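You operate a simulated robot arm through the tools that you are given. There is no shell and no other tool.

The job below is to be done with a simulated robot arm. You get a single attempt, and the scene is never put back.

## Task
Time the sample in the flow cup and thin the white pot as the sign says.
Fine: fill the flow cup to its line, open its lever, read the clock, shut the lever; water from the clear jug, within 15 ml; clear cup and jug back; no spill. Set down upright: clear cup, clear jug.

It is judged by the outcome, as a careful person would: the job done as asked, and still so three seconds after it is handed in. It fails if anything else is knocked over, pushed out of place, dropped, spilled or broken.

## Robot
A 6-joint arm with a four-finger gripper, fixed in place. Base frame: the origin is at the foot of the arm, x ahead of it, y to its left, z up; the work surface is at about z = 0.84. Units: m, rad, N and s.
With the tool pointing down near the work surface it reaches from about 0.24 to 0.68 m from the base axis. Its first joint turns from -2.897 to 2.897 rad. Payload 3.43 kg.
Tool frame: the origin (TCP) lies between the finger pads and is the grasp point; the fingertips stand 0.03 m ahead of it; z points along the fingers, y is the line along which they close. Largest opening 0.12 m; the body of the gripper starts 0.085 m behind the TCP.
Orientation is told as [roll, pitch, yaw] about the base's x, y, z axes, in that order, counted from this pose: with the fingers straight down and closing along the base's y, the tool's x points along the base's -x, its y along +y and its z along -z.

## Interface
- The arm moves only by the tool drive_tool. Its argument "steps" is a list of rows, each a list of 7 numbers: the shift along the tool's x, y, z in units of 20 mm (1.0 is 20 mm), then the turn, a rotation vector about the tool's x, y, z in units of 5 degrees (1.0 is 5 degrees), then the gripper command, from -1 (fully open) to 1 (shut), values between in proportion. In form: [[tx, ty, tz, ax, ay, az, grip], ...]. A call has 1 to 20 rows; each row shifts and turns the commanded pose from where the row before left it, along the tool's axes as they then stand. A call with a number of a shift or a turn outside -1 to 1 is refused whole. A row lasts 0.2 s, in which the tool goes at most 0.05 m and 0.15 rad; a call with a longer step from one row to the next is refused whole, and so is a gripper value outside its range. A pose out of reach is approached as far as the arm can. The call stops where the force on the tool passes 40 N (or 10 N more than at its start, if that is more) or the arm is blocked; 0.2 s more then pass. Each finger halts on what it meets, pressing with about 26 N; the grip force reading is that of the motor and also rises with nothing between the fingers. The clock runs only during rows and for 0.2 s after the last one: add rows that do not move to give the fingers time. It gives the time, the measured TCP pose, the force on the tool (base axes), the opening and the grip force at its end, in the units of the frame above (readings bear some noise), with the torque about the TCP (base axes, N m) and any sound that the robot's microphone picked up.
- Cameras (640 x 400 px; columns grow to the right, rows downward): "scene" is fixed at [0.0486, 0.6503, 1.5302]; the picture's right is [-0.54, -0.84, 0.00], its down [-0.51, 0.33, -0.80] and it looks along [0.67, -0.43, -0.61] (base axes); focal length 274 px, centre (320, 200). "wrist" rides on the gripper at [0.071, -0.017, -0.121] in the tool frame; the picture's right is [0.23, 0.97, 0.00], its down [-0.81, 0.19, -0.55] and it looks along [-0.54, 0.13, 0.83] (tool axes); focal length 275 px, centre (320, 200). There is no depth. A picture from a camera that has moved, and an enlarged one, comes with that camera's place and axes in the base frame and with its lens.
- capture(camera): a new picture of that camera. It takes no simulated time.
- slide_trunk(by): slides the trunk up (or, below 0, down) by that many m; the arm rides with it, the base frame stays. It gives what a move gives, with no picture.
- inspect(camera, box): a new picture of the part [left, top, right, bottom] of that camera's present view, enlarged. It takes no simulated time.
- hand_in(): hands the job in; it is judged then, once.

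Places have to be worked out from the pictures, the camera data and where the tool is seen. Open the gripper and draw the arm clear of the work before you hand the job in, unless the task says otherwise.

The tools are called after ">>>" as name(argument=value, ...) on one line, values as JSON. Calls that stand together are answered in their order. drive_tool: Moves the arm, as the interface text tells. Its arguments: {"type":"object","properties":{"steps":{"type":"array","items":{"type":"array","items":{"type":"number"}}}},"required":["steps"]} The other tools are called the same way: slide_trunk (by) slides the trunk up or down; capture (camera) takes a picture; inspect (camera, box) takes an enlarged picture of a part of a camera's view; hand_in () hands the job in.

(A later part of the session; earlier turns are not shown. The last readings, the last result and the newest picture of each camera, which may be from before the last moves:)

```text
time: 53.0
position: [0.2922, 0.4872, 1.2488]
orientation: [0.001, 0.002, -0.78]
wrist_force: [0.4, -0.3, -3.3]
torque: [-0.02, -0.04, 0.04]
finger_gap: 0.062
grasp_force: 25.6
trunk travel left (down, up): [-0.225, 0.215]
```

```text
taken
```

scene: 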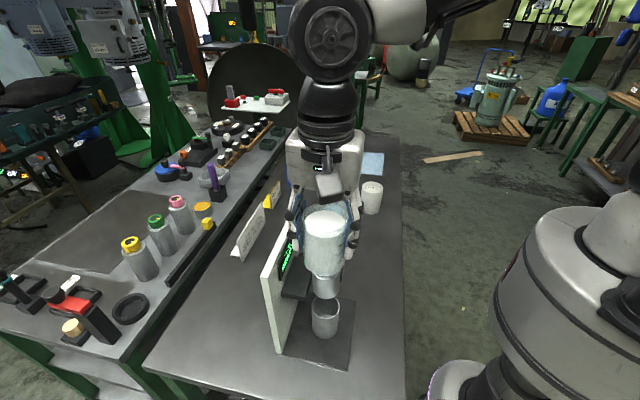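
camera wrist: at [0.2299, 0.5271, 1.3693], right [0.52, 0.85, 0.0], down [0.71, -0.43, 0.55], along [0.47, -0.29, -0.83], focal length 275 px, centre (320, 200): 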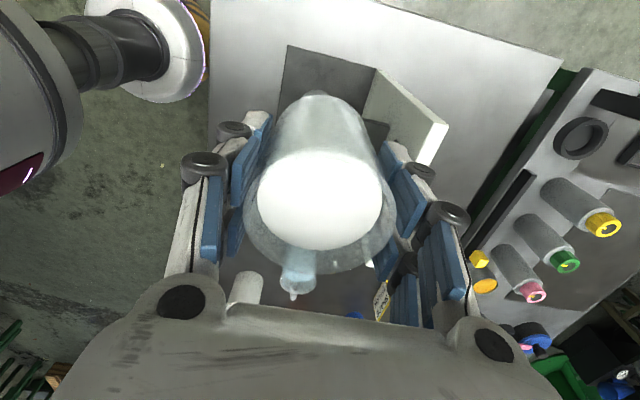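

At (0.292, 0.487), cup level is fine. I'll tilt slowly to 15° (below the pouring angle) and then lower so the lip sits just inside the flow cup's left rim, 6 cm above it.

>>> drive_tool(steps=[[0, 0, 0, 0, 0.3, 0, 1], [0, 0, 0, 0, 0.5, 0, 1], [0, 0, 0, 0, 0.6, 0, 1], [0, 0, 0, 0, 0.6, 0, 1], [0, 0, 0, 0, 0.5, 0, 1], [0, 0, 0, 0, 0.3, 0, 1], [0, 0, 0, 0, 0.2, 0, 1], [-0.13, 0, 0.386, 0, 0, 0, 1], [-0.259, 0, 0.771, 0, 0, 0, 1], [-0.259, 0, 0.771, 0, 0, 0, 1], [-0.259, 0, 0.771, 0, 0, 0, 1], [-0.259, 0, 0.771, 0, 0, 0, 1], [-0.259, 0, 0.771, 0, 0, 0, 1], [-0.259, 0, 0.771, 0, 0, 0, 1], [-0.259, 0, 0.771, 0, 0, 0, 1], [-0.13, 0, 0.386, 0, 0, 0, 1], [0, 0, 0, 0, 0, 0, 1]])

>>> capture(camera="wrist")

>>> inspect(camera="scene", box=[240, 160, 400, 360])

```text
time: 56.6
position: [0.2987, 0.4808, 1.1202]
orientation: [-0.001, 0.262, -0.78]
wrist_force: [0.3, 0.0, -3.0]
torque: [-0.01, -0.03, -0.02]
finger_gap: 0.062
grasp_force: 26.2
trunk travel left (down, up): [-0.225, 0.215]
```

```text
taken
camera wrist: at [0.2597, 0.4969, 1.2539], right [0.53, 0.85, 0.06], down [0.79, -0.52, 0.32], along [0.31, -0.12, -0.94], focal length 275 px, centre (320, 200)
```

wrist: 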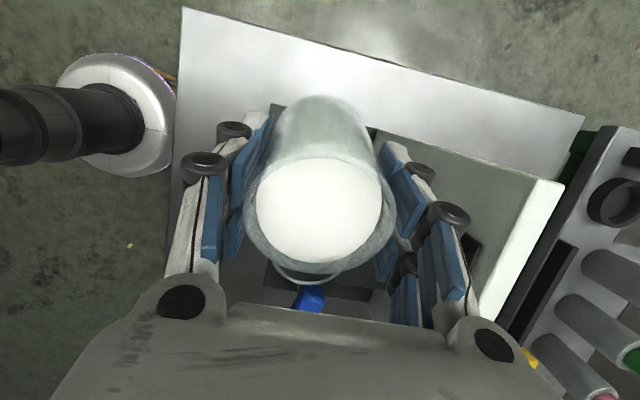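

```text
2.00 times, centred on (320, 260) of scene
camera zoom: at [0.0486, 0.6503, 1.5302], right [-0.54, -0.84, 0.0], down [-0.51, 0.33, -0.8], along [0.67, -0.43, -0.61], focal length 548 px, centre (320, 80)
```

zoom: 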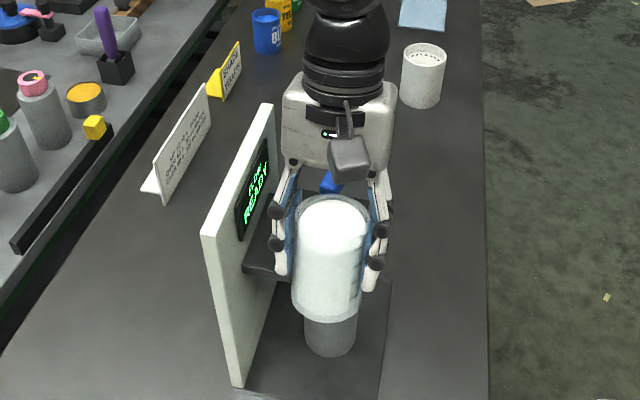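

The flow cup's far rim peeks out below the lip in the wrist view; I'll zoom on it.

>>> inspect(camera="wrist", box=[230, 150, 400, 320])

```text
2.35 times, centred on (315, 235) of wrist
camera zoom: at [0.2597, 0.4969, 1.2539], right [0.53, 0.85, 0.06], down [0.79, -0.52, 0.32], along [0.31, -0.12, -0.94], focal length 648 px, centre (332, 118)
```

zoom: 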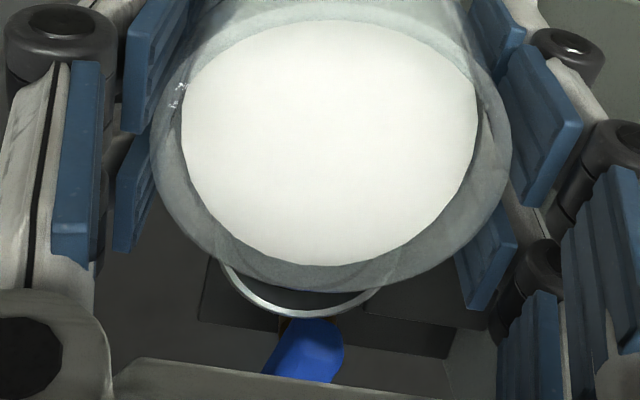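

The geometry matches prediction (flow cup centre within about 2 mm; liquid about 14 mm below the cup's rim at rest), so pouring should start near 25°. I'll tilt slowly to 28° about the lip and look.

>>> drive_tool(steps=[[-0.03, 0, 0.03, 0, 0.2, 0, 1], [-0.03, 0, 0.03, 0, 0.2, 0, 1], [-0.03, 0, 0.03, 0, 0.2, 0, 1], [-0.03, 0, 0.03, 0, 0.2, 0, 1], [-0.01, 0, 0, 0, 0.2, 0, 1], [0, 0, 0, 0, 0.2, 0, 1], [0, 0, 0, 0, 0.2, 0, 1], [0, 0, 0, 0, 0.2, 0, 1], [0, 0, 0, 0, 0.2, 0, 1], [0, 0, 0, 0, 0.2, 0, 1], [0, 0, 0, 0, 0.2, 0, 1], [0, 0, 0, 0, 0.2, 0, 1], [0, 0, 0, 0, 0.2, 0, 1], [0, 0, 0, 0, 0, 0, 1], [0, 0, 0, 0, 0, 0, 1]])

>>> inspect(camera="wrist", box=[230, 150, 400, 320])

>>> inspect(camera="scene", box=[260, 200, 380, 350])

```text
time: 59.8
position: [0.2999, 0.4792, 1.1173]
orientation: [-0.001, 0.487, -0.781]
wrist_force: [0.1, 0.4, -3.0]
torque: [-0.03, -0.03, -0.01]
finger_gap: 0.0621
grasp_force: 25.7
trunk travel left (down, up): [-0.225, 0.215]
```

```text
2.35 times, centred on (315, 235) of wrist
camera zoom: at [0.2834, 0.4737, 1.2564], right [0.54, 0.83, 0.11], down [0.83, -0.55, 0.11], along [0.15, 0.03, -0.99], focal length 648 px, centre (332, 118)
```

zoom: 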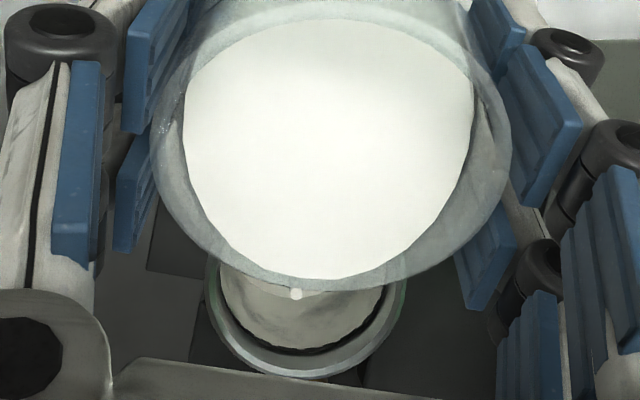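

```text
2.67 times, centred on (320, 275) of scene
camera zoom: at [0.0486, 0.6503, 1.5302], right [-0.54, -0.84, 0.0], down [-0.51, 0.33, -0.8], along [0.67, -0.43, -0.61], focal length 730 px, centre (320, 0)
```

zoom: 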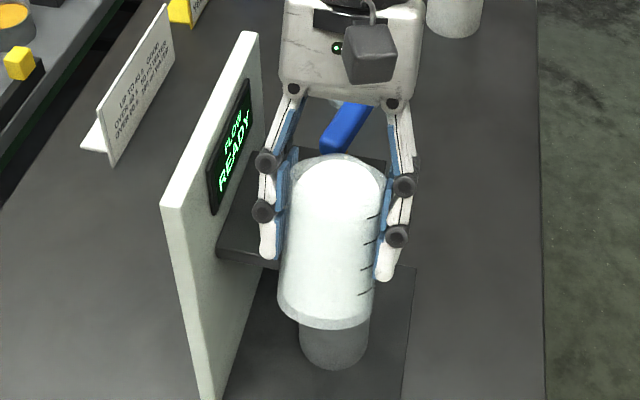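

Pouring has just begun: a drop falls from the lip into the flow cup, whose inner line is visible. I'll go on to 38° slowly.

>>> drive_tool(steps=[[0, 0, 0.012, 0, 0.2, 0, 1], [0, 0, 0.012, 0, 0.2, 0, 1], [0, 0, 0.012, 0, 0.2, 0, 1], [0, 0, 0.012, 0, 0.2, 0, 1], [0, 0, 0.012, 0, 0.2, 0, 1], [0, 0, 0.012, 0, 0.2, 0, 1], [0, 0, 0.012, 0, 0.2, 0, 1], [0, 0, 0.012, 0, 0.2, 0, 1], [0, 0, 0.012, 0, 0.2, 0, 1], [0, 0, 0.012, 0, 0.2, 0, 1]])

>>> inspect(camera="wrist", box=[230, 150, 400, 320])

>>> inspect(camera="scene", box=[260, 200, 380, 350])

```text
time: 62.0
position: [0.2986, 0.4805, 1.1162]
orientation: [-0.003, 0.664, -0.78]
wrist_force: [0.3, -0.1, -3.5]
torque: [-0.05, -0.01, 0.0]
finger_gap: 0.062
grasp_force: 25.8
trunk travel left (down, up): [-0.225, 0.215]
```

```text
2.35 times, centred on (315, 235) of wrist
camera zoom: at [0.2997, 0.4569, 1.2532], right [0.56, 0.82, 0.14], down [0.83, -0.55, -0.06], along [0.03, 0.15, -0.99], focal length 648 px, centre (332, 118)
```

zoom: 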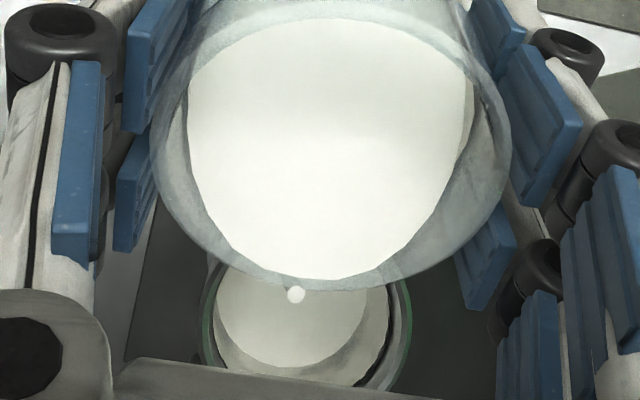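

```text
2.67 times, centred on (320, 275) of scene
camera zoom: at [0.0486, 0.6503, 1.5302], right [-0.54, -0.84, 0.0], down [-0.51, 0.33, -0.8], along [0.67, -0.43, -0.61], focal length 730 px, centre (320, 0)
```

zoom: 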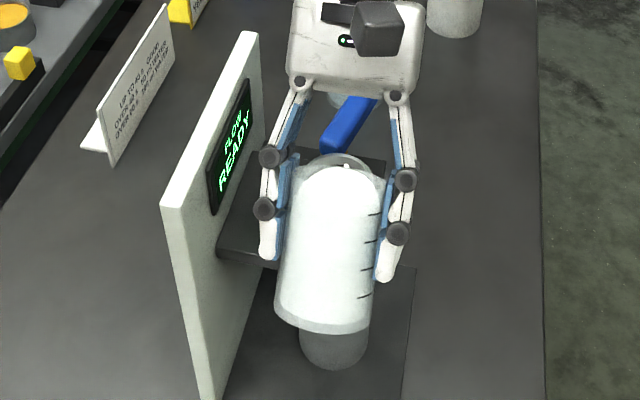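

The stream lands inside the flow cup and paint covers its bottom. I'll continue to 50°.

>>> drive_tool(steps=[[0, 0, 0, 0, 0.2, 0, 1], [0, 0, 0, 0, 0.2, 0, 1], [0, 0, 0, 0, 0.2, 0, 1], [0, 0, 0, 0, 0.2, 0, 1], [0, 0, 0, 0, 0.2, 0, 1], [0, 0, 0, 0, 0.2, 0, 1], [0, 0, 0, 0, 0.2, 0, 1], [0, 0, 0, 0, 0.2, 0, 1], [0, 0, 0, 0, 0.2, 0, 1], [0, 0, 0, 0, 0.2, 0, 1], [0, 0, 0, 0, 0.2, 0, 1], [0, 0, 0, 0, 0.2, 0, 1]])

>>> inspect(camera="wrist", box=[230, 150, 400, 320])

>>> inspect(camera="scene", box=[260, 200, 380, 350])

```text
time: 64.6
position: [0.3005, 0.4803, 1.1161]
orientation: [-0.001, 0.875, -0.782]
wrist_force: [-0.1, 0.2, -2.2]
torque: [-0.01, -0.04, -0.04]
finger_gap: 0.0617
grasp_force: 26.0
trunk travel left (down, up): [-0.225, 0.215]
```

```text
2.35 times, centred on (315, 235) of wrist
camera zoom: at [0.3204, 0.4372, 1.2468], right [0.58, 0.8, 0.18], down [0.81, -0.53, -0.27], along [-0.12, 0.3, -0.95], focal length 648 px, centre (332, 118)
```

zoom: 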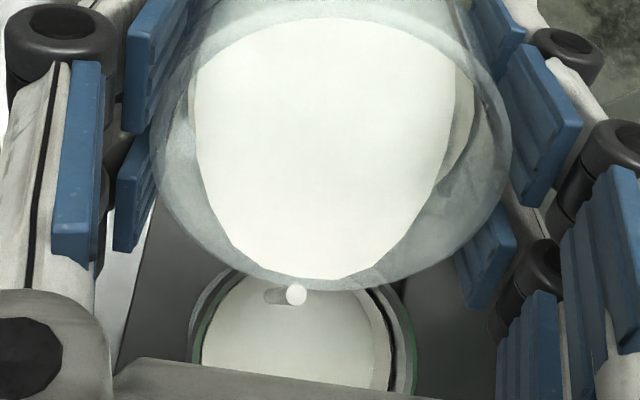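

```text
2.67 times, centred on (320, 275) of scene
camera zoom: at [0.0486, 0.6503, 1.5302], right [-0.54, -0.84, 0.0], down [-0.51, 0.33, -0.8], along [0.67, -0.43, -0.61], focal length 730 px, centre (320, 0)
```

zoom: 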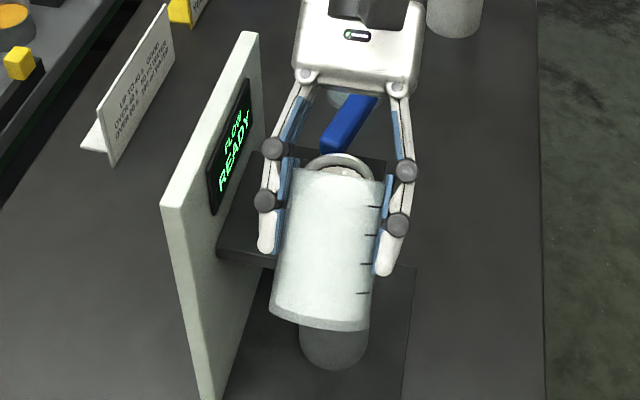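

At 50° the level in the flow cup is rising but still below its line. I'll hold a second to let the flow settle, then look closely.

>>> drive_tool(steps=[[0, 0, 0, 0, 0, 0, 1], [0, 0, 0, 0, 0, 0, 1], [0, 0, 0, 0, 0, 0, 1], [0, 0, 0, 0, 0, 0, 1], [0, 0, 0, 0, 0, 0, 1]])

>>> inspect(camera="wrist", box=[270, 250, 350, 320])

>>> inspect(camera="scene", box=[300, 240, 350, 290])

```text
time: 65.8
position: [0.2993, 0.48, 1.1157]
orientation: [0.0, 0.872, -0.779]
wrist_force: [0.3, -0.7, -2.8]
torque: [-0.04, -0.02, -0.01]
finger_gap: 0.0617
grasp_force: 26.4
trunk travel left (down, up): [-0.225, 0.215]
```

```text
5.71 times, centred on (310, 285) of wrist
camera zoom: at [0.3203, 0.4373, 1.2468], right [0.58, 0.8, 0.18], down [0.81, -0.53, -0.27], along [-0.12, 0.3, -0.95], focal length 1573 px, centre (377, -286)
```

zoom: 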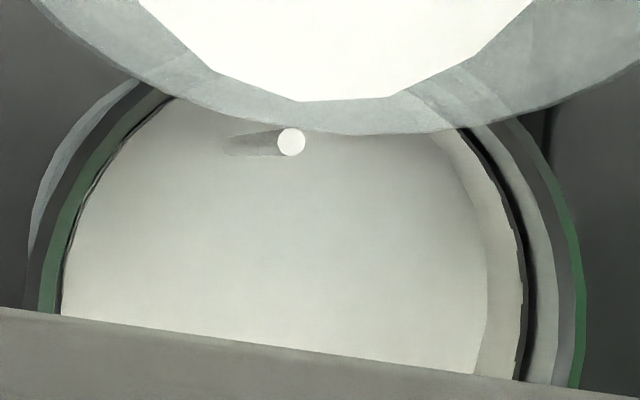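

```text
8.00 times, centred on (325, 265) of scene
camera zoom: at [0.0486, 0.6503, 1.5302], right [-0.54, -0.84, 0.0], down [-0.51, 0.33, -0.8], along [0.67, -0.43, -0.61], focal length 2191 px, centre (280, -320)
```

zoom: 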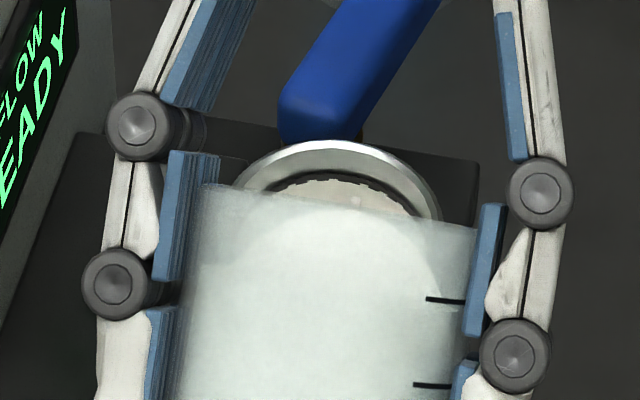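

By projection the level is about 17 mm under the line (roughly 34 ml to go). I'll tilt another 5° at half speed and check again.

>>> drive_tool(steps=[[0.012, 0, -0.009, 0, 0.1, 0, 1], [0.012, 0, -0.009, 0, 0.1, 0, 1], [0.012, 0, -0.009, 0, 0.1, 0, 1], [0.012, 0, -0.009, 0, 0.1, 0, 1], [0.012, 0, -0.009, 0, 0.1, 0, 1], [0.012, 0, -0.009, 0, 0.1, 0, 1], [0.012, 0, -0.009, 0, 0.1, 0, 1], [0.012, 0, -0.009, 0, 0.1, 0, 1], [0.012, 0, -0.009, 0, 0.1, 0, 1], [0.012, 0, -0.009, 0, 0.1, 0, 1], [0, 0, 0, 0, 0, 0, 1], [0, 0, 0, 0, 0, 0, 1], [0, 0, 0, 0, 0, 0, 1], [0, 0, 0, 0, 0, 0, 1]])

>>> inspect(camera="wrist", box=[270, 250, 350, 320])

>>> inspect(camera="scene", box=[300, 240, 350, 290])

```text
time: 68.8
position: [0.2992, 0.4796, 1.1195]
orientation: [-0.003, 0.961, -0.782]
wrist_force: [0.2, -1.2, -1.8]
torque: [-0.01, -0.04, 0.02]
finger_gap: 0.0617
grasp_force: 26.0
trunk travel left (down, up): [-0.225, 0.215]
```

```text
5.71 times, centred on (310, 285) of wrist
camera zoom: at [0.3287, 0.4291, 1.2445], right [0.59, 0.78, 0.19], down [0.79, -0.51, -0.35], along [-0.18, 0.35, -0.92], focal length 1573 px, centre (377, -286)
```

zoom: 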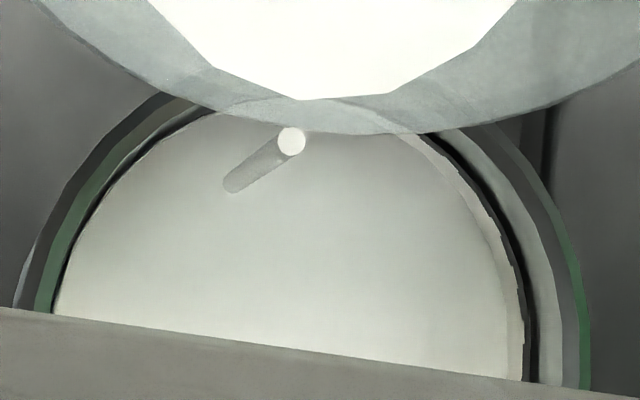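

```text
8.00 times, centred on (325, 265) of scene
camera zoom: at [0.0486, 0.6503, 1.5302], right [-0.54, -0.84, 0.0], down [-0.51, 0.33, -0.8], along [0.67, -0.43, -0.61], focal length 2191 px, centre (280, -320)
```

zoom: 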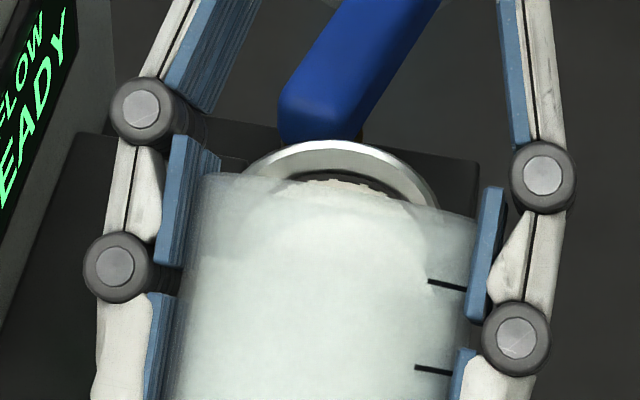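

The level is now roughly 7 mm under the line and still trickling. I'll hold without tilting and watch.

>>> drive_tool(steps=[[0, 0, 0, 0, 0, 0, 1], [0, 0, 0, 0, 0, 0, 1], [0, 0, 0, 0, 0, 0, 1]])

>>> inspect(camera="wrist", box=[270, 250, 350, 320])

```text
time: 69.6
position: [0.3, 0.4787, 1.1178]
orientation: [-0.001, 0.959, -0.782]
wrist_force: [-0.6, 0.1, -2.6]
torque: [-0.04, -0.03, 0.02]
finger_gap: 0.0621
grasp_force: 25.4
trunk travel left (down, up): [-0.225, 0.215]
```

```text
5.71 times, centred on (310, 285) of wrist
camera zoom: at [0.3287, 0.4291, 1.2445], right [0.59, 0.78, 0.19], down [0.79, -0.51, -0.35], along [-0.18, 0.35, -0.92], focal length 1573 px, centre (377, -286)
```

zoom: 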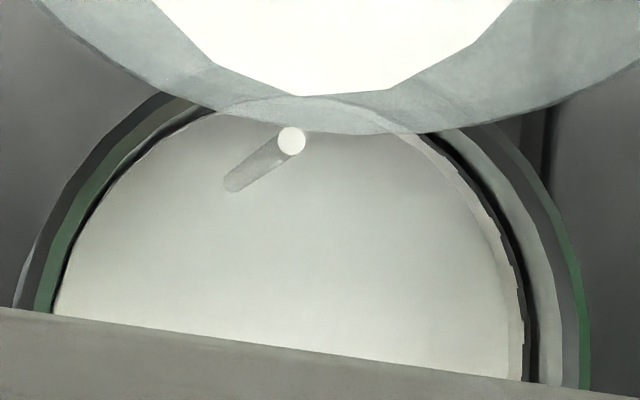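

Rising slowly. I'll hold another second.

>>> drive_tool(steps=[[0, 0, 0, 0, 0, 0, 1], [0, 0, 0, 0, 0, 0, 1], [0, 0, 0, 0, 0, 0, 1], [0, 0, 0, 0, 0, 0, 1], [0, 0, 0, 0, 0, 0, 1]])

>>> inspect(camera="wrist", box=[270, 250, 350, 320])

>>> inspect(camera="wrist", box=[320, 265, 345, 300])

```text
time: 70.8
position: [0.2986, 0.4791, 1.1176]
orientation: [-0.001, 0.96, -0.782]
wrist_force: [-0.7, 0.2, -1.6]
torque: [-0.04, -0.03, 0.01]
finger_gap: 0.0619
grasp_force: 25.9
trunk travel left (down, up): [-0.225, 0.215]
```

```text
5.71 times, centred on (310, 285) of wrist
camera zoom: at [0.3287, 0.4291, 1.2445], right [0.59, 0.78, 0.19], down [0.79, -0.51, -0.35], along [-0.18, 0.35, -0.92], focal length 1573 px, centre (377, -286)
```

zoom: 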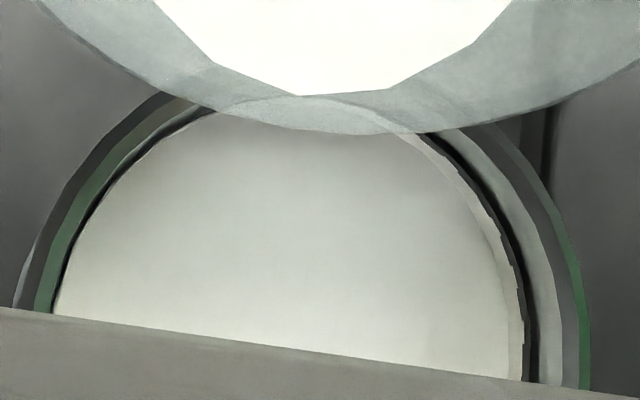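

```text
11.43 times, centred on (332, 282) of wrist
camera zoom: at [0.3287, 0.4291, 1.2445], right [0.59, 0.78, 0.19], down [0.79, -0.51, -0.35], along [-0.18, 0.35, -0.92], focal length 3146 px, centre (177, -743)
```

zoom: 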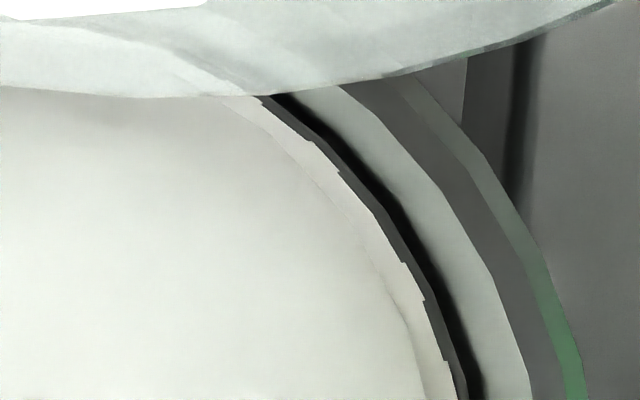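

The trickle has stopped (static balance at 55°), and the level is about 5 mm under the line, so about 10–12 ml more. I'll tilt 1.5° further and let it settle.

>>> drive_tool(steps=[[0, 0, 0, 0, 0.1, 0, 1], [0, 0, 0, 0, 0.1, 0, 1], [0, 0, 0, 0, 0.1, 0, 1], [0, 0, 0, 0, 0, 0, 1], [0, 0, 0, 0, 0, 0, 1], [0, 0, 0, 0, 0, 0, 1], [0, 0, 0, 0, 0, 0, 1], [0, 0, 0, 0, 0, 0, 1], [0, 0, 0, 0, 0, 0, 1], [0, 0, 0, 0, 0, 0, 1], [0, 0, 0, 0, 0, 0, 1]])

>>> inspect(camera="wrist", box=[270, 250, 350, 320])

>>> inspect(camera="wrist", box=[320, 265, 345, 300])

```text
time: 73.2
position: [0.2994, 0.4797, 1.1182]
orientation: [-0.003, 0.985, -0.783]
wrist_force: [0.1, -0.1, -1.9]
torque: [-0.05, -0.03, -0.03]
finger_gap: 0.0617
grasp_force: 25.9
trunk travel left (down, up): [-0.225, 0.215]
```

```text
5.71 times, centred on (310, 285) of wrist
camera zoom: at [0.3309, 0.4267, 1.2433], right [0.59, 0.78, 0.19], down [0.78, -0.5, -0.37], along [-0.19, 0.37, -0.91], focal length 1573 px, centre (377, -286)
```

zoom: 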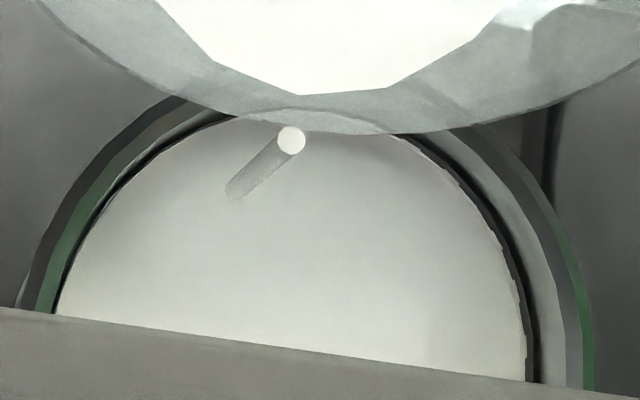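

```text
11.43 times, centred on (332, 282) of wrist
camera zoom: at [0.3309, 0.4267, 1.2433], right [0.59, 0.78, 0.19], down [0.78, -0.5, -0.37], along [-0.19, 0.37, -0.91], focal length 3146 px, centre (177, -743)
```

zoom: 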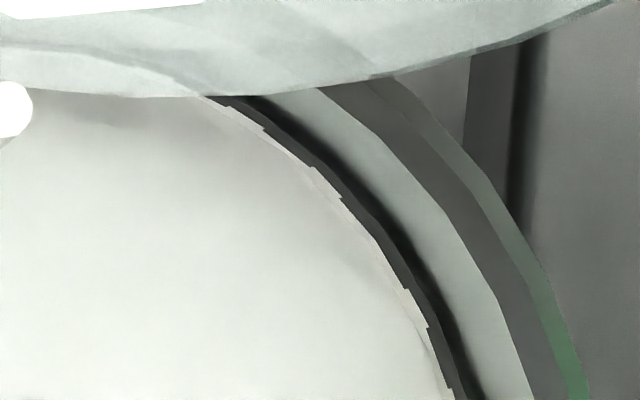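

The surface is almost at the line's lower edge and still trickling. Holding a further second.

>>> drive_tool(steps=[[0, 0, 0, 0, 0, 0, 1], [0, 0, 0, 0, 0, 0, 1], [0, 0, 0, 0, 0, 0, 1], [0, 0, 0, 0, 0, 0, 1]])

>>> inspect(camera="wrist", box=[270, 250, 350, 320])

>>> inspect(camera="wrist", box=[320, 265, 345, 300])

>>> inspect(camera="scene", box=[305, 250, 345, 280])

```text
time: 74.2
position: [0.2993, 0.4802, 1.1187]
orientation: [-0.003, 0.985, -0.783]
wrist_force: [0.4, 0.6, -2.0]
torque: [-0.07, -0.09, -0.02]
finger_gap: 0.0618
grasp_force: 26.2
trunk travel left (down, up): [-0.225, 0.215]
```

```text
5.71 times, centred on (310, 285) of wrist
camera zoom: at [0.3309, 0.4267, 1.2433], right [0.59, 0.78, 0.19], down [0.78, -0.5, -0.37], along [-0.19, 0.37, -0.91], focal length 1573 px, centre (377, -286)
```

zoom: 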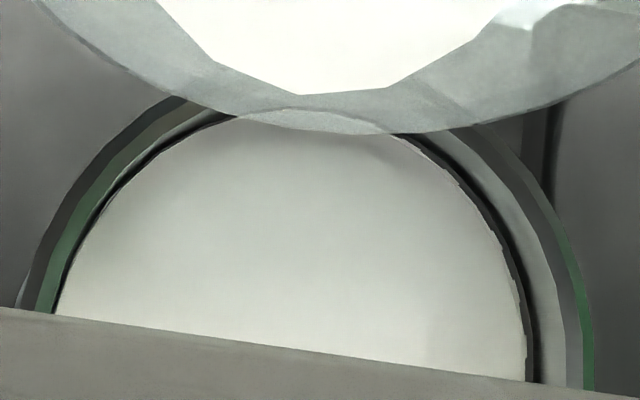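

```text
11.43 times, centred on (332, 282) of wrist
camera zoom: at [0.3309, 0.4267, 1.2433], right [0.59, 0.78, 0.19], down [0.78, -0.5, -0.37], along [-0.19, 0.37, -0.91], focal length 3146 px, centre (177, -743)
```

zoom: 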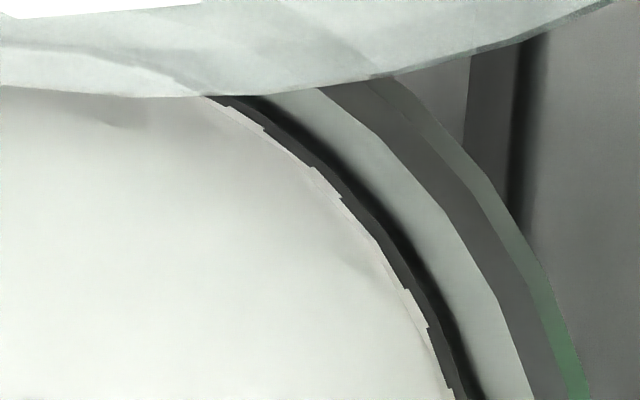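

```text
13.33 times, centred on (325, 265) of scene
camera zoom: at [0.0486, 0.6503, 1.5302], right [-0.54, -0.84, 0.0], down [-0.51, 0.33, -0.8], along [0.67, -0.43, -0.61], focal length 3652 px, centre (253, -667)
```

zoom: 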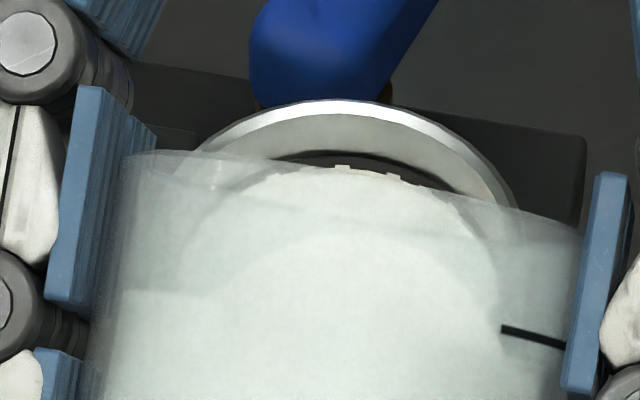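

Flow stopped; the surface is about 1 mm below the line's lower edge. I'll tilt 0.7° more, let it settle for 2.5 s and check.

>>> drive_tool(steps=[[0, 0, 0, 0, 0.07, 0, 1], [0, 0, 0, 0, 0.07, 0, 1], [0, 0, 0, 0, 0, 0, 1], [0, 0, 0, 0, 0, 0, 1], [0, 0, 0, 0, 0, 0, 1], [0, 0, 0, 0, 0, 0, 1], [0, 0, 0, 0, 0, 0, 1], [0, 0, 0, 0, 0, 0, 1], [0, 0, 0, 0, 0, 0, 1], [0, 0, 0, 0, 0, 0, 1], [0, 0, 0, 0, 0, 0, 1], [0, 0, 0, 0, 0, 0, 1], [0, 0, 0, 0, 0, 0, 1], [0, 0, 0, 0, 0, 0, 1]])

>>> inspect(camera="wrist", box=[270, 250, 350, 320])

>>> inspect(camera="wrist", box=[320, 265, 345, 300])

```text
time: 77.2
position: [0.2989, 0.4798, 1.1184]
orientation: [-0.001, 0.998, -0.782]
wrist_force: [-0.5, -0.8, -1.9]
torque: [-0.02, -0.02, 0.02]
finger_gap: 0.0618
grasp_force: 25.6
trunk travel left (down, up): [-0.225, 0.215]
```

```text
5.71 times, centred on (310, 285) of wrist
camera zoom: at [0.3317, 0.4257, 1.2428], right [0.6, 0.78, 0.19], down [0.78, -0.5, -0.38], along [-0.2, 0.38, -0.9], focal length 1573 px, centre (377, -286)
```

zoom: 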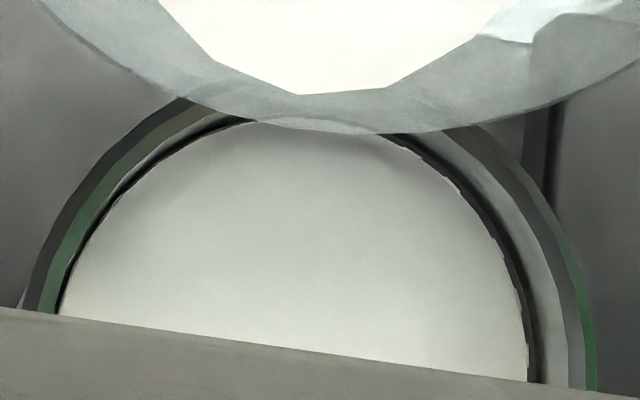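

```text
11.43 times, centred on (332, 282) of wrist
camera zoom: at [0.3317, 0.4257, 1.2428], right [0.6, 0.78, 0.19], down [0.78, -0.5, -0.38], along [-0.2, 0.38, -0.9], focal length 3146 px, centre (177, -743)
```

zoom: 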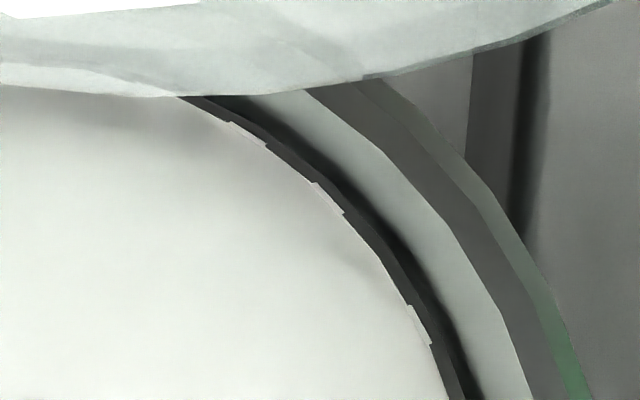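

The surface now touches the line's lower edge; the line itself is about 2–3 mm thick, so I'll add another 0.5° to bring it to its middle.

>>> drive_tool(steps=[[0, 0, 0, 0, 0.1, 0, 1], [0, 0, 0, 0, 0, 0, 1], [0, 0, 0, 0, 0, 0, 1], [0, 0, 0, 0, 0, 0, 1], [0, 0, 0, 0, 0, 0, 1], [0, 0, 0, 0, 0, 0, 1], [0, 0, 0, 0, 0, 0, 1], [0, 0, 0, 0, 0, 0, 1], [0, 0, 0, 0, 0, 0, 1], [0, 0, 0, 0, 0, 0, 1], [0, 0, 0, 0, 0, 0, 1], [0, 0, 0, 0, 0, 0, 1], [0, 0, 0, 0, 0, 0, 1]])

>>> inspect(camera="wrist", box=[270, 250, 350, 320])

>>> inspect(camera="wrist", box=[320, 265, 345, 300])

```text
time: 80.0
position: [0.2995, 0.4802, 1.1182]
orientation: [-0.001, 1.008, -0.782]
wrist_force: [0.6, 0.6, -1.4]
torque: [-0.05, -0.05, -0.04]
finger_gap: 0.0617
grasp_force: 26.0
trunk travel left (down, up): [-0.225, 0.215]
```

```text
5.71 times, centred on (310, 285) of wrist
camera zoom: at [0.3327, 0.4247, 1.2423], right [0.6, 0.78, 0.19], down [0.78, -0.5, -0.39], along [-0.21, 0.38, -0.9], focal length 1573 px, centre (377, -286)
```

zoom: 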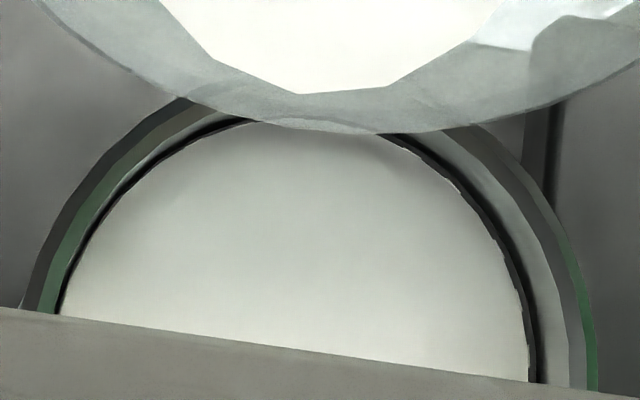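

```text
11.43 times, centred on (332, 282) of wrist
camera zoom: at [0.3327, 0.4247, 1.2423], right [0.6, 0.78, 0.19], down [0.78, -0.5, -0.39], along [-0.21, 0.38, -0.9], focal length 3146 px, centre (177, -743)
```

zoom: 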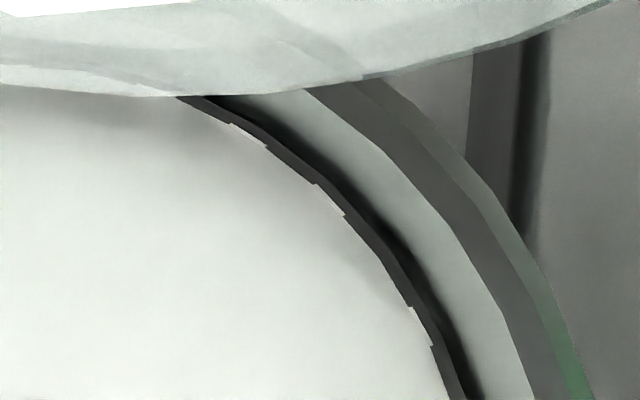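

No visible change yet. I'll add another 0.6° and wait.

>>> drive_tool(steps=[[0, 0, 0, 0, 0.12, 0, 1], [0, 0, 0, 0, 0, 0, 1], [0, 0, 0, 0, 0, 0, 1], [0, 0, 0, 0, 0, 0, 1]])

>>> inspect(camera="wrist", box=[270, 250, 350, 320])

>>> drive_tool(steps=[[0, 0, 0, 0, 0, 0, 1], [0, 0, 0, 0, 0, 0, 1], [0, 0, 0, 0, 0, 0, 1], [0, 0, 0, 0, 0, 0, 1], [0, 0, 0, 0, 0, 0, 1], [0, 0, 0, 0, 0, 0, 1], [0, 0, 0, 0, 0, 0, 1], [0, 0, 0, 0, 0, 0, 1]])

>>> inspect(camera="wrist", box=[320, 265, 345, 300])

```text
time: 81.0
position: [0.3005, 0.4796, 1.1193]
orientation: [-0.001, 1.017, -0.782]
wrist_force: [-0.4, 0.2, -2.2]
torque: [-0.05, -0.05, 0.02]
finger_gap: 0.0617
grasp_force: 26.0
trunk travel left (down, up): [-0.225, 0.215]
```

```text
5.71 times, centred on (310, 285) of wrist
camera zoom: at [0.3336, 0.4237, 1.2417], right [0.6, 0.78, 0.2], down [0.77, -0.49, -0.4], along [-0.21, 0.39, -0.9], focal length 1573 px, centre (377, -286)
```

zoom: 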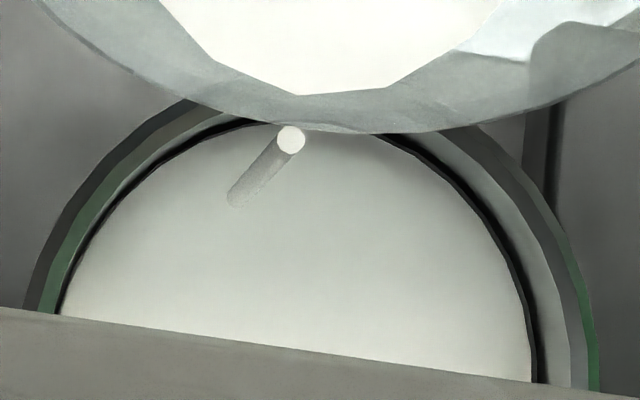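

```text
time: 82.8
position: [0.3, 0.4796, 1.1184]
orientation: [-0.003, 1.019, -0.782]
wrist_force: [-0.3, -0.2, -2.1]
torque: [-0.01, -0.03, -0.02]
finger_gap: 0.0617
grasp_force: 26.0
trunk travel left (down, up): [-0.225, 0.215]
```

```text
11.43 times, centred on (332, 282) of wrist
camera zoom: at [0.3336, 0.4237, 1.2417], right [0.6, 0.78, 0.2], down [0.77, -0.49, -0.4], along [-0.21, 0.39, -0.9], focal length 3146 px, centre (177, -743)
```

zoom: 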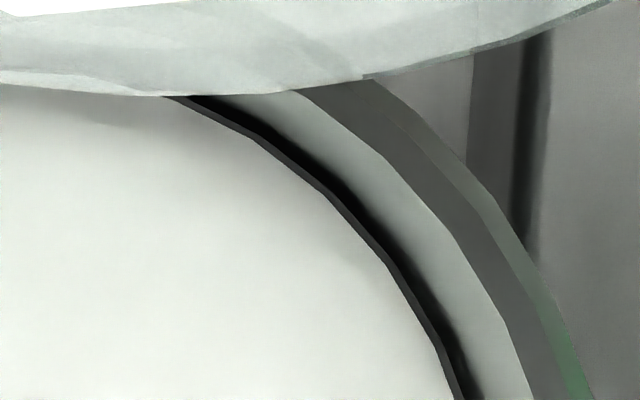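

The surface is now in the middle of the line. I'll tilt the cup back smoothly with the lip kept over the flow cup, then rise and finish levelling.

>>> drive_tool(steps=[[0, 0, 0, 0, -0.4, 0, 1], [0, 0, 0, 0, -0.6, 0, 1], [0, 0, 0, 0, -0.6, 0, 1], [0, 0, 0, 0, -0.6, 0, 1], [0, 0, 0, 0, -0.6, 0, 1], [0, 0, 0, 0, -0.6, 0, 1], [0, 0, 0, 0, -0.6, 0, 1], [0, 0, 0, 0, -0.6, 0, 1], [0, 0, 0, 0, -0.6, 0, 1], [0, 0, 0, 0, -0.6, 0, 1], [0, 0, 0, 0, -0.6, 0, 1], [0, 0, 0, 0, -0.6, 0, 1], [0, 0, 0, 0, -0.6, 0, 1], [0, 0, 0, 0, -0.6, 0, 1], [0, 0, 0, 0, -0.6, 0, 1], [0, 0, 0, 0, -0.2, 0, 1], [0, 0, 0, 0, 0, 0, 1], [0, 0, 0, 0, 0, 0, 1]])

>>> drive_tool(steps=[[0.087, 0, -0.365, 0, 0, 0, 1], [0.174, 0, -0.73, 0, 0, 0, 1], [0.174, 0, -0.73, 0, 0, 0, 1], [0.174, 0, -0.73, 0, 0, 0, 1], [0.174, 0, -0.73, 0, 0, 0, 1], [0.174, 0, -0.73, 0, 0, 0, 1], [0.174, 0, -0.73, 0, 0, 0, 1], [0.174, 0, -0.73, 0, 0, 0, 1], [0.087, 0, -0.365, 0, 0, 0, 1], [0, 0, 0, 0, -0.4, 0, 1], [0, 0, 0, 0, -0.6, 0, 1], [0, 0, 0, 0, -0.6, 0, 1], [0, 0, 0, 0, -0.6, 0, 1], [0, 0, 0, 0, -0.4, 0, 1], [0, 0, 0, 0, 0, 0, 1]])

>>> inspect(camera="scene", box=[240, 160, 400, 360])

>>> capture(camera="wrist")

```text
time: 86.6
position: [0.2992, 0.4787, 1.1181]
orientation: [0.0, 0.231, -0.78]
wrist_force: [0.2, -0.5, -0.9]
torque: [0.01, -0.01, -0.01]
finger_gap: 0.0618
grasp_force: 26.6
trunk travel left (down, up): [-0.225, 0.215]
```

```text
time: 89.8
position: [0.2989, 0.4796, 1.2378]
orientation: [-0.001, 0.004, -0.779]
wrist_force: [0.7, -0.7, -1.3]
torque: [0.03, 0.0, -0.02]
finger_gap: 0.062
grasp_force: 26.2
trunk travel left (down, up): [-0.225, 0.215]
```

```text
2.00 times, centred on (320, 260) of scene
camera zoom: at [0.0486, 0.6503, 1.5302], right [-0.54, -0.84, 0.0], down [-0.51, 0.33, -0.8], along [0.67, -0.43, -0.61], focal length 548 px, centre (320, 80)
```

zoom: 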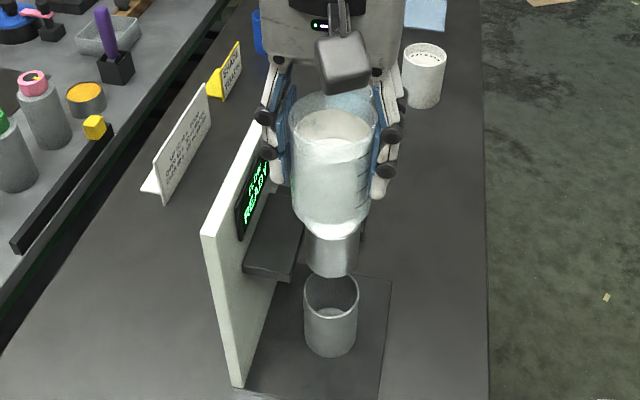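

```text
taken
camera wrist: at [0.2369, 0.5197, 1.3579], right [0.52, 0.85, 0.0], down [0.71, -0.44, 0.55], along [0.47, -0.29, -0.84], focal length 275 px, centre (320, 200)
```

wrist: 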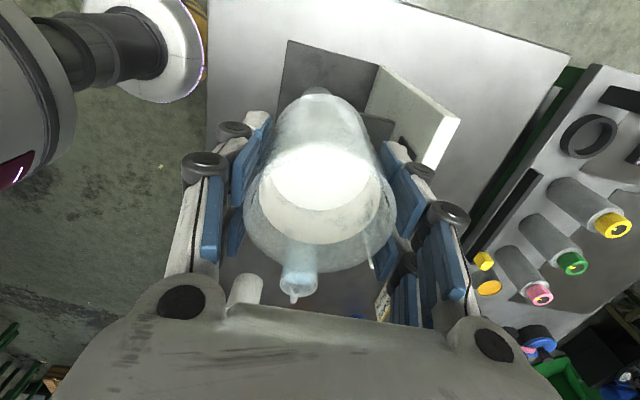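

The sample cup is about half full and level, with no drips seen. I'll carry it back over its place at the same height.

>>> drive_tool(steps=[[-0.274, -0.092, 0, 0, 0, 0, 1], [-0.547, -0.184, 0, 0, 0, 0, 1], [-0.821, -0.276, 0, 0, 0, 0, 1], [-0.9125, -0.3066, 0, 0, 0, 0, 1], [-0.9125, -0.3066, 0, 0, 0, 0, 1], [-0.9125, -0.3066, 0, 0, 0, 0, 1], [-0.9125, -0.3066, 0, 0, 0, 0, 1], [-0.9125, -0.3066, 0, 0, 0, 0, 1], [-0.9125, -0.3066, 0, 0, 0, 0, 1], [-0.9125, -0.3066, 0, 0, 0, 0, 1], [-0.9125, -0.3066, 0, 0, 0, 0, 1], [-0.9125, -0.3066, 0, 0, 0, 0, 1], [-0.9125, -0.3066, 0, 0, 0, 0, 1], [-0.821, -0.276, 0, 0, 0, 0, 1], [-0.547, -0.184, 0, 0, 0, 0, 1], [-0.274, -0.092, 0, 0, 0, 0, 1], [0, 0, 0, 0, 0, 0, 1], [0, 0, 0, 0, 0, 0, 1]])

>>> inspect(camera="scene", box=[300, 250, 350, 300])

>>> inspect(camera="scene", box=[240, 200, 400, 360])

```text
time: 93.6
position: [0.4175, 0.2462, 1.2378]
orientation: [0.0, 0.005, -0.78]
wrist_force: [-0.3, 1.1, -1.5]
torque: [-0.01, 0.05, 0.01]
finger_gap: 0.0619
grasp_force: 26.6
trunk travel left (down, up): [-0.225, 0.215]
```

```text
8.00 times, centred on (325, 275) of scene
camera zoom: at [0.0486, 0.6503, 1.5302], right [-0.54, -0.84, 0.0], down [-0.51, 0.33, -0.8], along [0.67, -0.43, -0.61], focal length 2191 px, centre (280, -400)
```

zoom: 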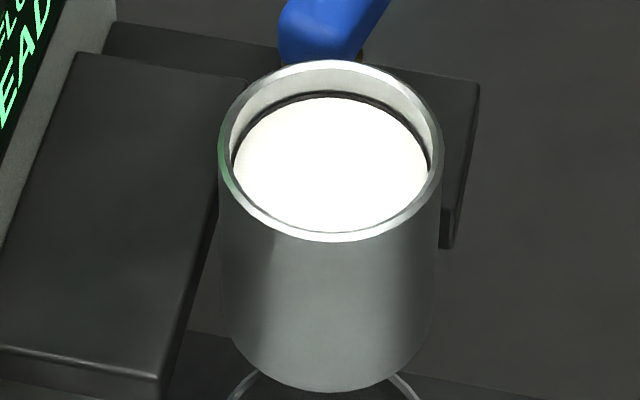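

```text
2.50 times, centred on (320, 280) of scene
camera zoom: at [0.0486, 0.6503, 1.5302], right [-0.54, -0.84, 0.0], down [-0.51, 0.33, -0.8], along [0.67, -0.43, -0.61], focal length 685 px, centre (320, 0)
```

zoom: 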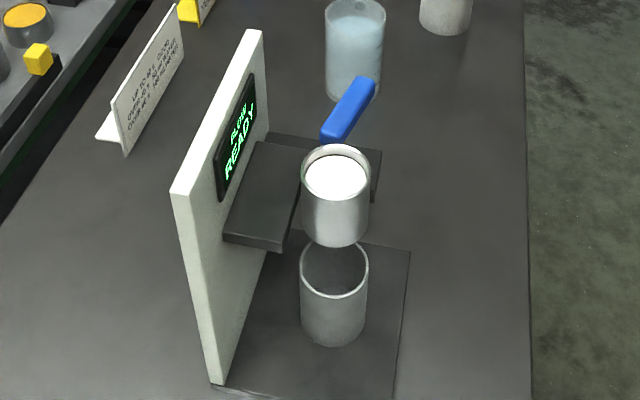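

The flow cup is filled right to its line with nothing spilled. Now I lower the sample cup to just above the table at its original spot.

>>> drive_tool(steps=[[0, 0, 0.5, 0, 0, 0, 1], [0, 0, 1, 0, 0, 0, 1], [0, 0, 1, 0, 0, 0, 1], [0, 0, 1, 0, 0, 0, 1], [0, 0, 1, 0, 0, 0, 1], [0, 0, 1, 0, 0, 0, 1], [0, 0, 1, 0, 0, 0, 1], [0, 0, 1, 0, 0, 0, 1], [0, 0, 1, 0, 0, 0, 1], [0, 0, 1, 0, 0, 0, 1], [0, 0, 1, 0, 0, 0, 1], [0, 0, 1, 0, 0, 0, 1], [0, 0, 1, 0, 0, 0, 1], [0, 0, 1, 0, 0, 0, 1], [0, 0, 1, 0, 0, 0, 1], [0, 0, 1, 0, 0, 0, 1], [0, 0, 0.6, 0, 0, 0, 1], [0, 0, 0.3, 0, 0, 0, 1], [0, 0, 0.1, 0, 0, 0, 1], [0, 0, 0, 0, 0, 0, 1]])

>>> drive_tool(steps=[[0, 0, 0.05, 0, 0, 0, 1], [0, 0, 0, 0, 0, 0, 1]])

```text
time: 97.8
position: [0.4166, 0.2483, 0.9071]
orientation: [0.0, 0.006, -0.78]
wrist_force: [0.1, -0.3, -1.9]
torque: [-0.01, 0.0, -0.02]
finger_gap: 0.0618
grasp_force: 26.4
trunk travel left (down, up): [-0.225, 0.215]
```

```text
time: 98.4
position: [0.4157, 0.2481, 0.906]
orientation: [0.001, 0.005, -0.78]
wrist_force: [-0.1, -0.5, -2.2]
torque: [-0.03, 0.04, 0.04]
finger_gap: 0.0616
grasp_force: 25.9
trunk travel left (down, up): [-0.225, 0.215]
```

Still hanging free at z 0.906. I'll step down a millimetre at a time until the table takes the load.

>>> drive_tool(steps=[[0, 0, 0.05, 0, 0, 0, 1], [0, 0, 0.05, 0, 0, 0, 1], [0, 0, 0, 0, 0, 0, 1]])

>>> drive_tool(steps=[[0, 0, 0.05, 0, 0, 0, 1], [0, 0, 0, 0, 0, 0, 1]])

>>> inspect(camera="scene", box=[335, 225, 405, 295])

```text
time: 99.2
position: [0.4159, 0.2479, 0.9045]
orientation: [-0.002, 0.006, -0.78]
wrist_force: [-0.3, 0.9, -1.6]
torque: [0.0, 0.0, -0.01]
finger_gap: 0.0617
grasp_force: 26.5
trunk travel left (down, up): [-0.225, 0.215]
```

```text
time: 99.8
position: [0.4151, 0.2478, 0.9031]
orientation: [0.001, 0.004, -0.779]
wrist_force: [-2.4, 2.0, 6.8]
torque: [-0.19, 0.13, -0.09]
finger_gap: 0.0619
grasp_force: 25.9
trunk travel left (down, up): [-0.225, 0.215]
```

```text
5.71 times, centred on (370, 260) of scene
camera zoom: at [0.0486, 0.6503, 1.5302], right [-0.54, -0.84, 0.0], down [-0.51, 0.33, -0.8], along [0.67, -0.43, -0.61], focal length 1565 px, centre (34, -143)
```

zoom: 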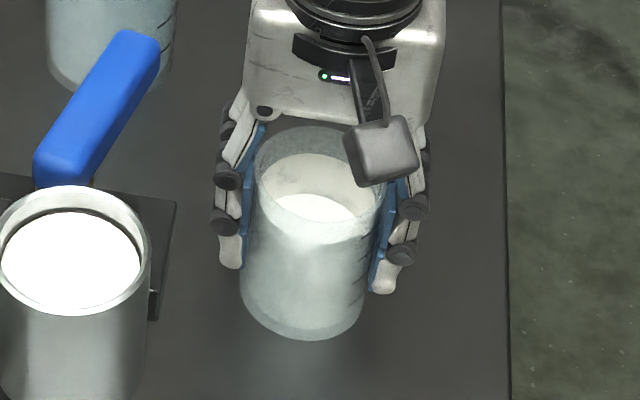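

The table is carrying the cup (6.8 N contact). I'll open the fingers and rise straight up.

>>> drive_tool(steps=[[0, 0, 0, 0, 0, 0, -1], [0, 0, 0, 0, 0, 0, -1], [0, 0, 0, 0, 0, 0, -1], [0, 0, 0, 0, 0, 0, -1], [0, 0, 0, 0, 0, 0, -1], [0, 0, 0, 0, 0, 0, -1], [0, 0, -0.5, 0, 0, 0, -1], [0, 0, -1, 0, 0, 0, -1], [0, 0, -1, 0, 0, 0, -1], [0, 0, -1, 0, 0, 0, -1], [0, 0, -1, 0, 0, 0, -1], [0, 0, -1, 0, 0, 0, -1], [0, 0, -1, 0, 0, 0, -1], [0, 0, -1, 0, 0, 0, -1], [0, 0, -1, 0, 0, 0, -1], [0, 0, -1, 0, 0, 0, -1], [0, 0, -1, 0, 0, 0, -1], [0, 0, -1, 0, 0, 0, -1], [0, 0, -1, 0, 0, 0, -1], [0, 0, 0, 0, 0, 0, -1]])

>>> inspect(camera="scene", box=[240, 180, 420, 360])

>>> capture(camera="wrist")

```text
time: 104.0
position: [0.4178, 0.2465, 1.1528]
orientation: [-0.004, 0.006, -0.78]
wrist_force: [0.4, 0.2, -0.1]
torque: [-0.05, 0.05, 0.0]
finger_gap: 0.12
grasp_force: 0.0
trunk travel left (down, up): [-0.225, 0.215]
```

```text
2.22 times, centred on (330, 270) of scene
camera zoom: at [0.0486, 0.6503, 1.5302], right [-0.54, -0.84, 0.0], down [-0.51, 0.33, -0.8], along [0.67, -0.43, -0.61], focal length 609 px, centre (298, 44)
```

zoom: 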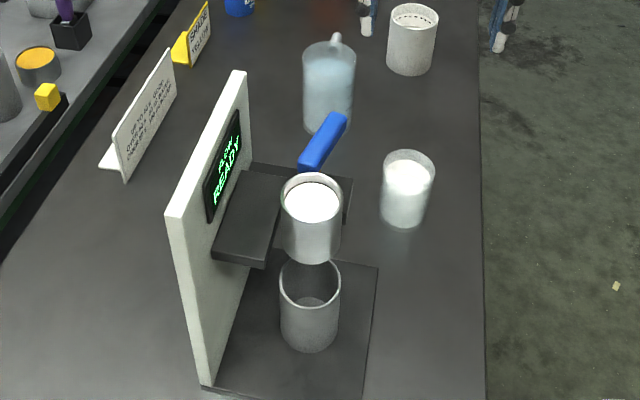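

```text
taken
camera wrist: at [0.355, 0.2863, 1.2735], right [0.52, 0.85, 0.0], down [0.71, -0.44, 0.55], along [0.47, -0.29, -0.84], focal length 275 px, centre (320, 200)
```

wrist: 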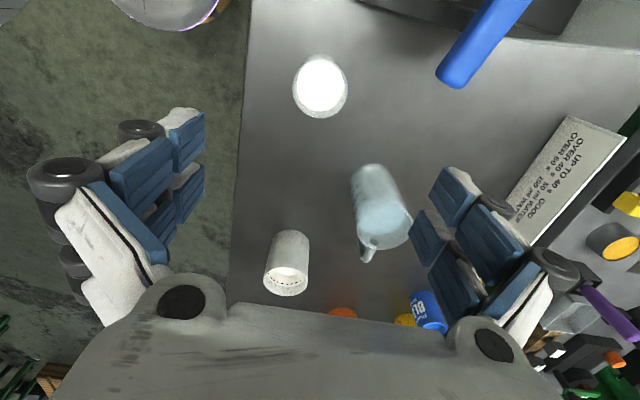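

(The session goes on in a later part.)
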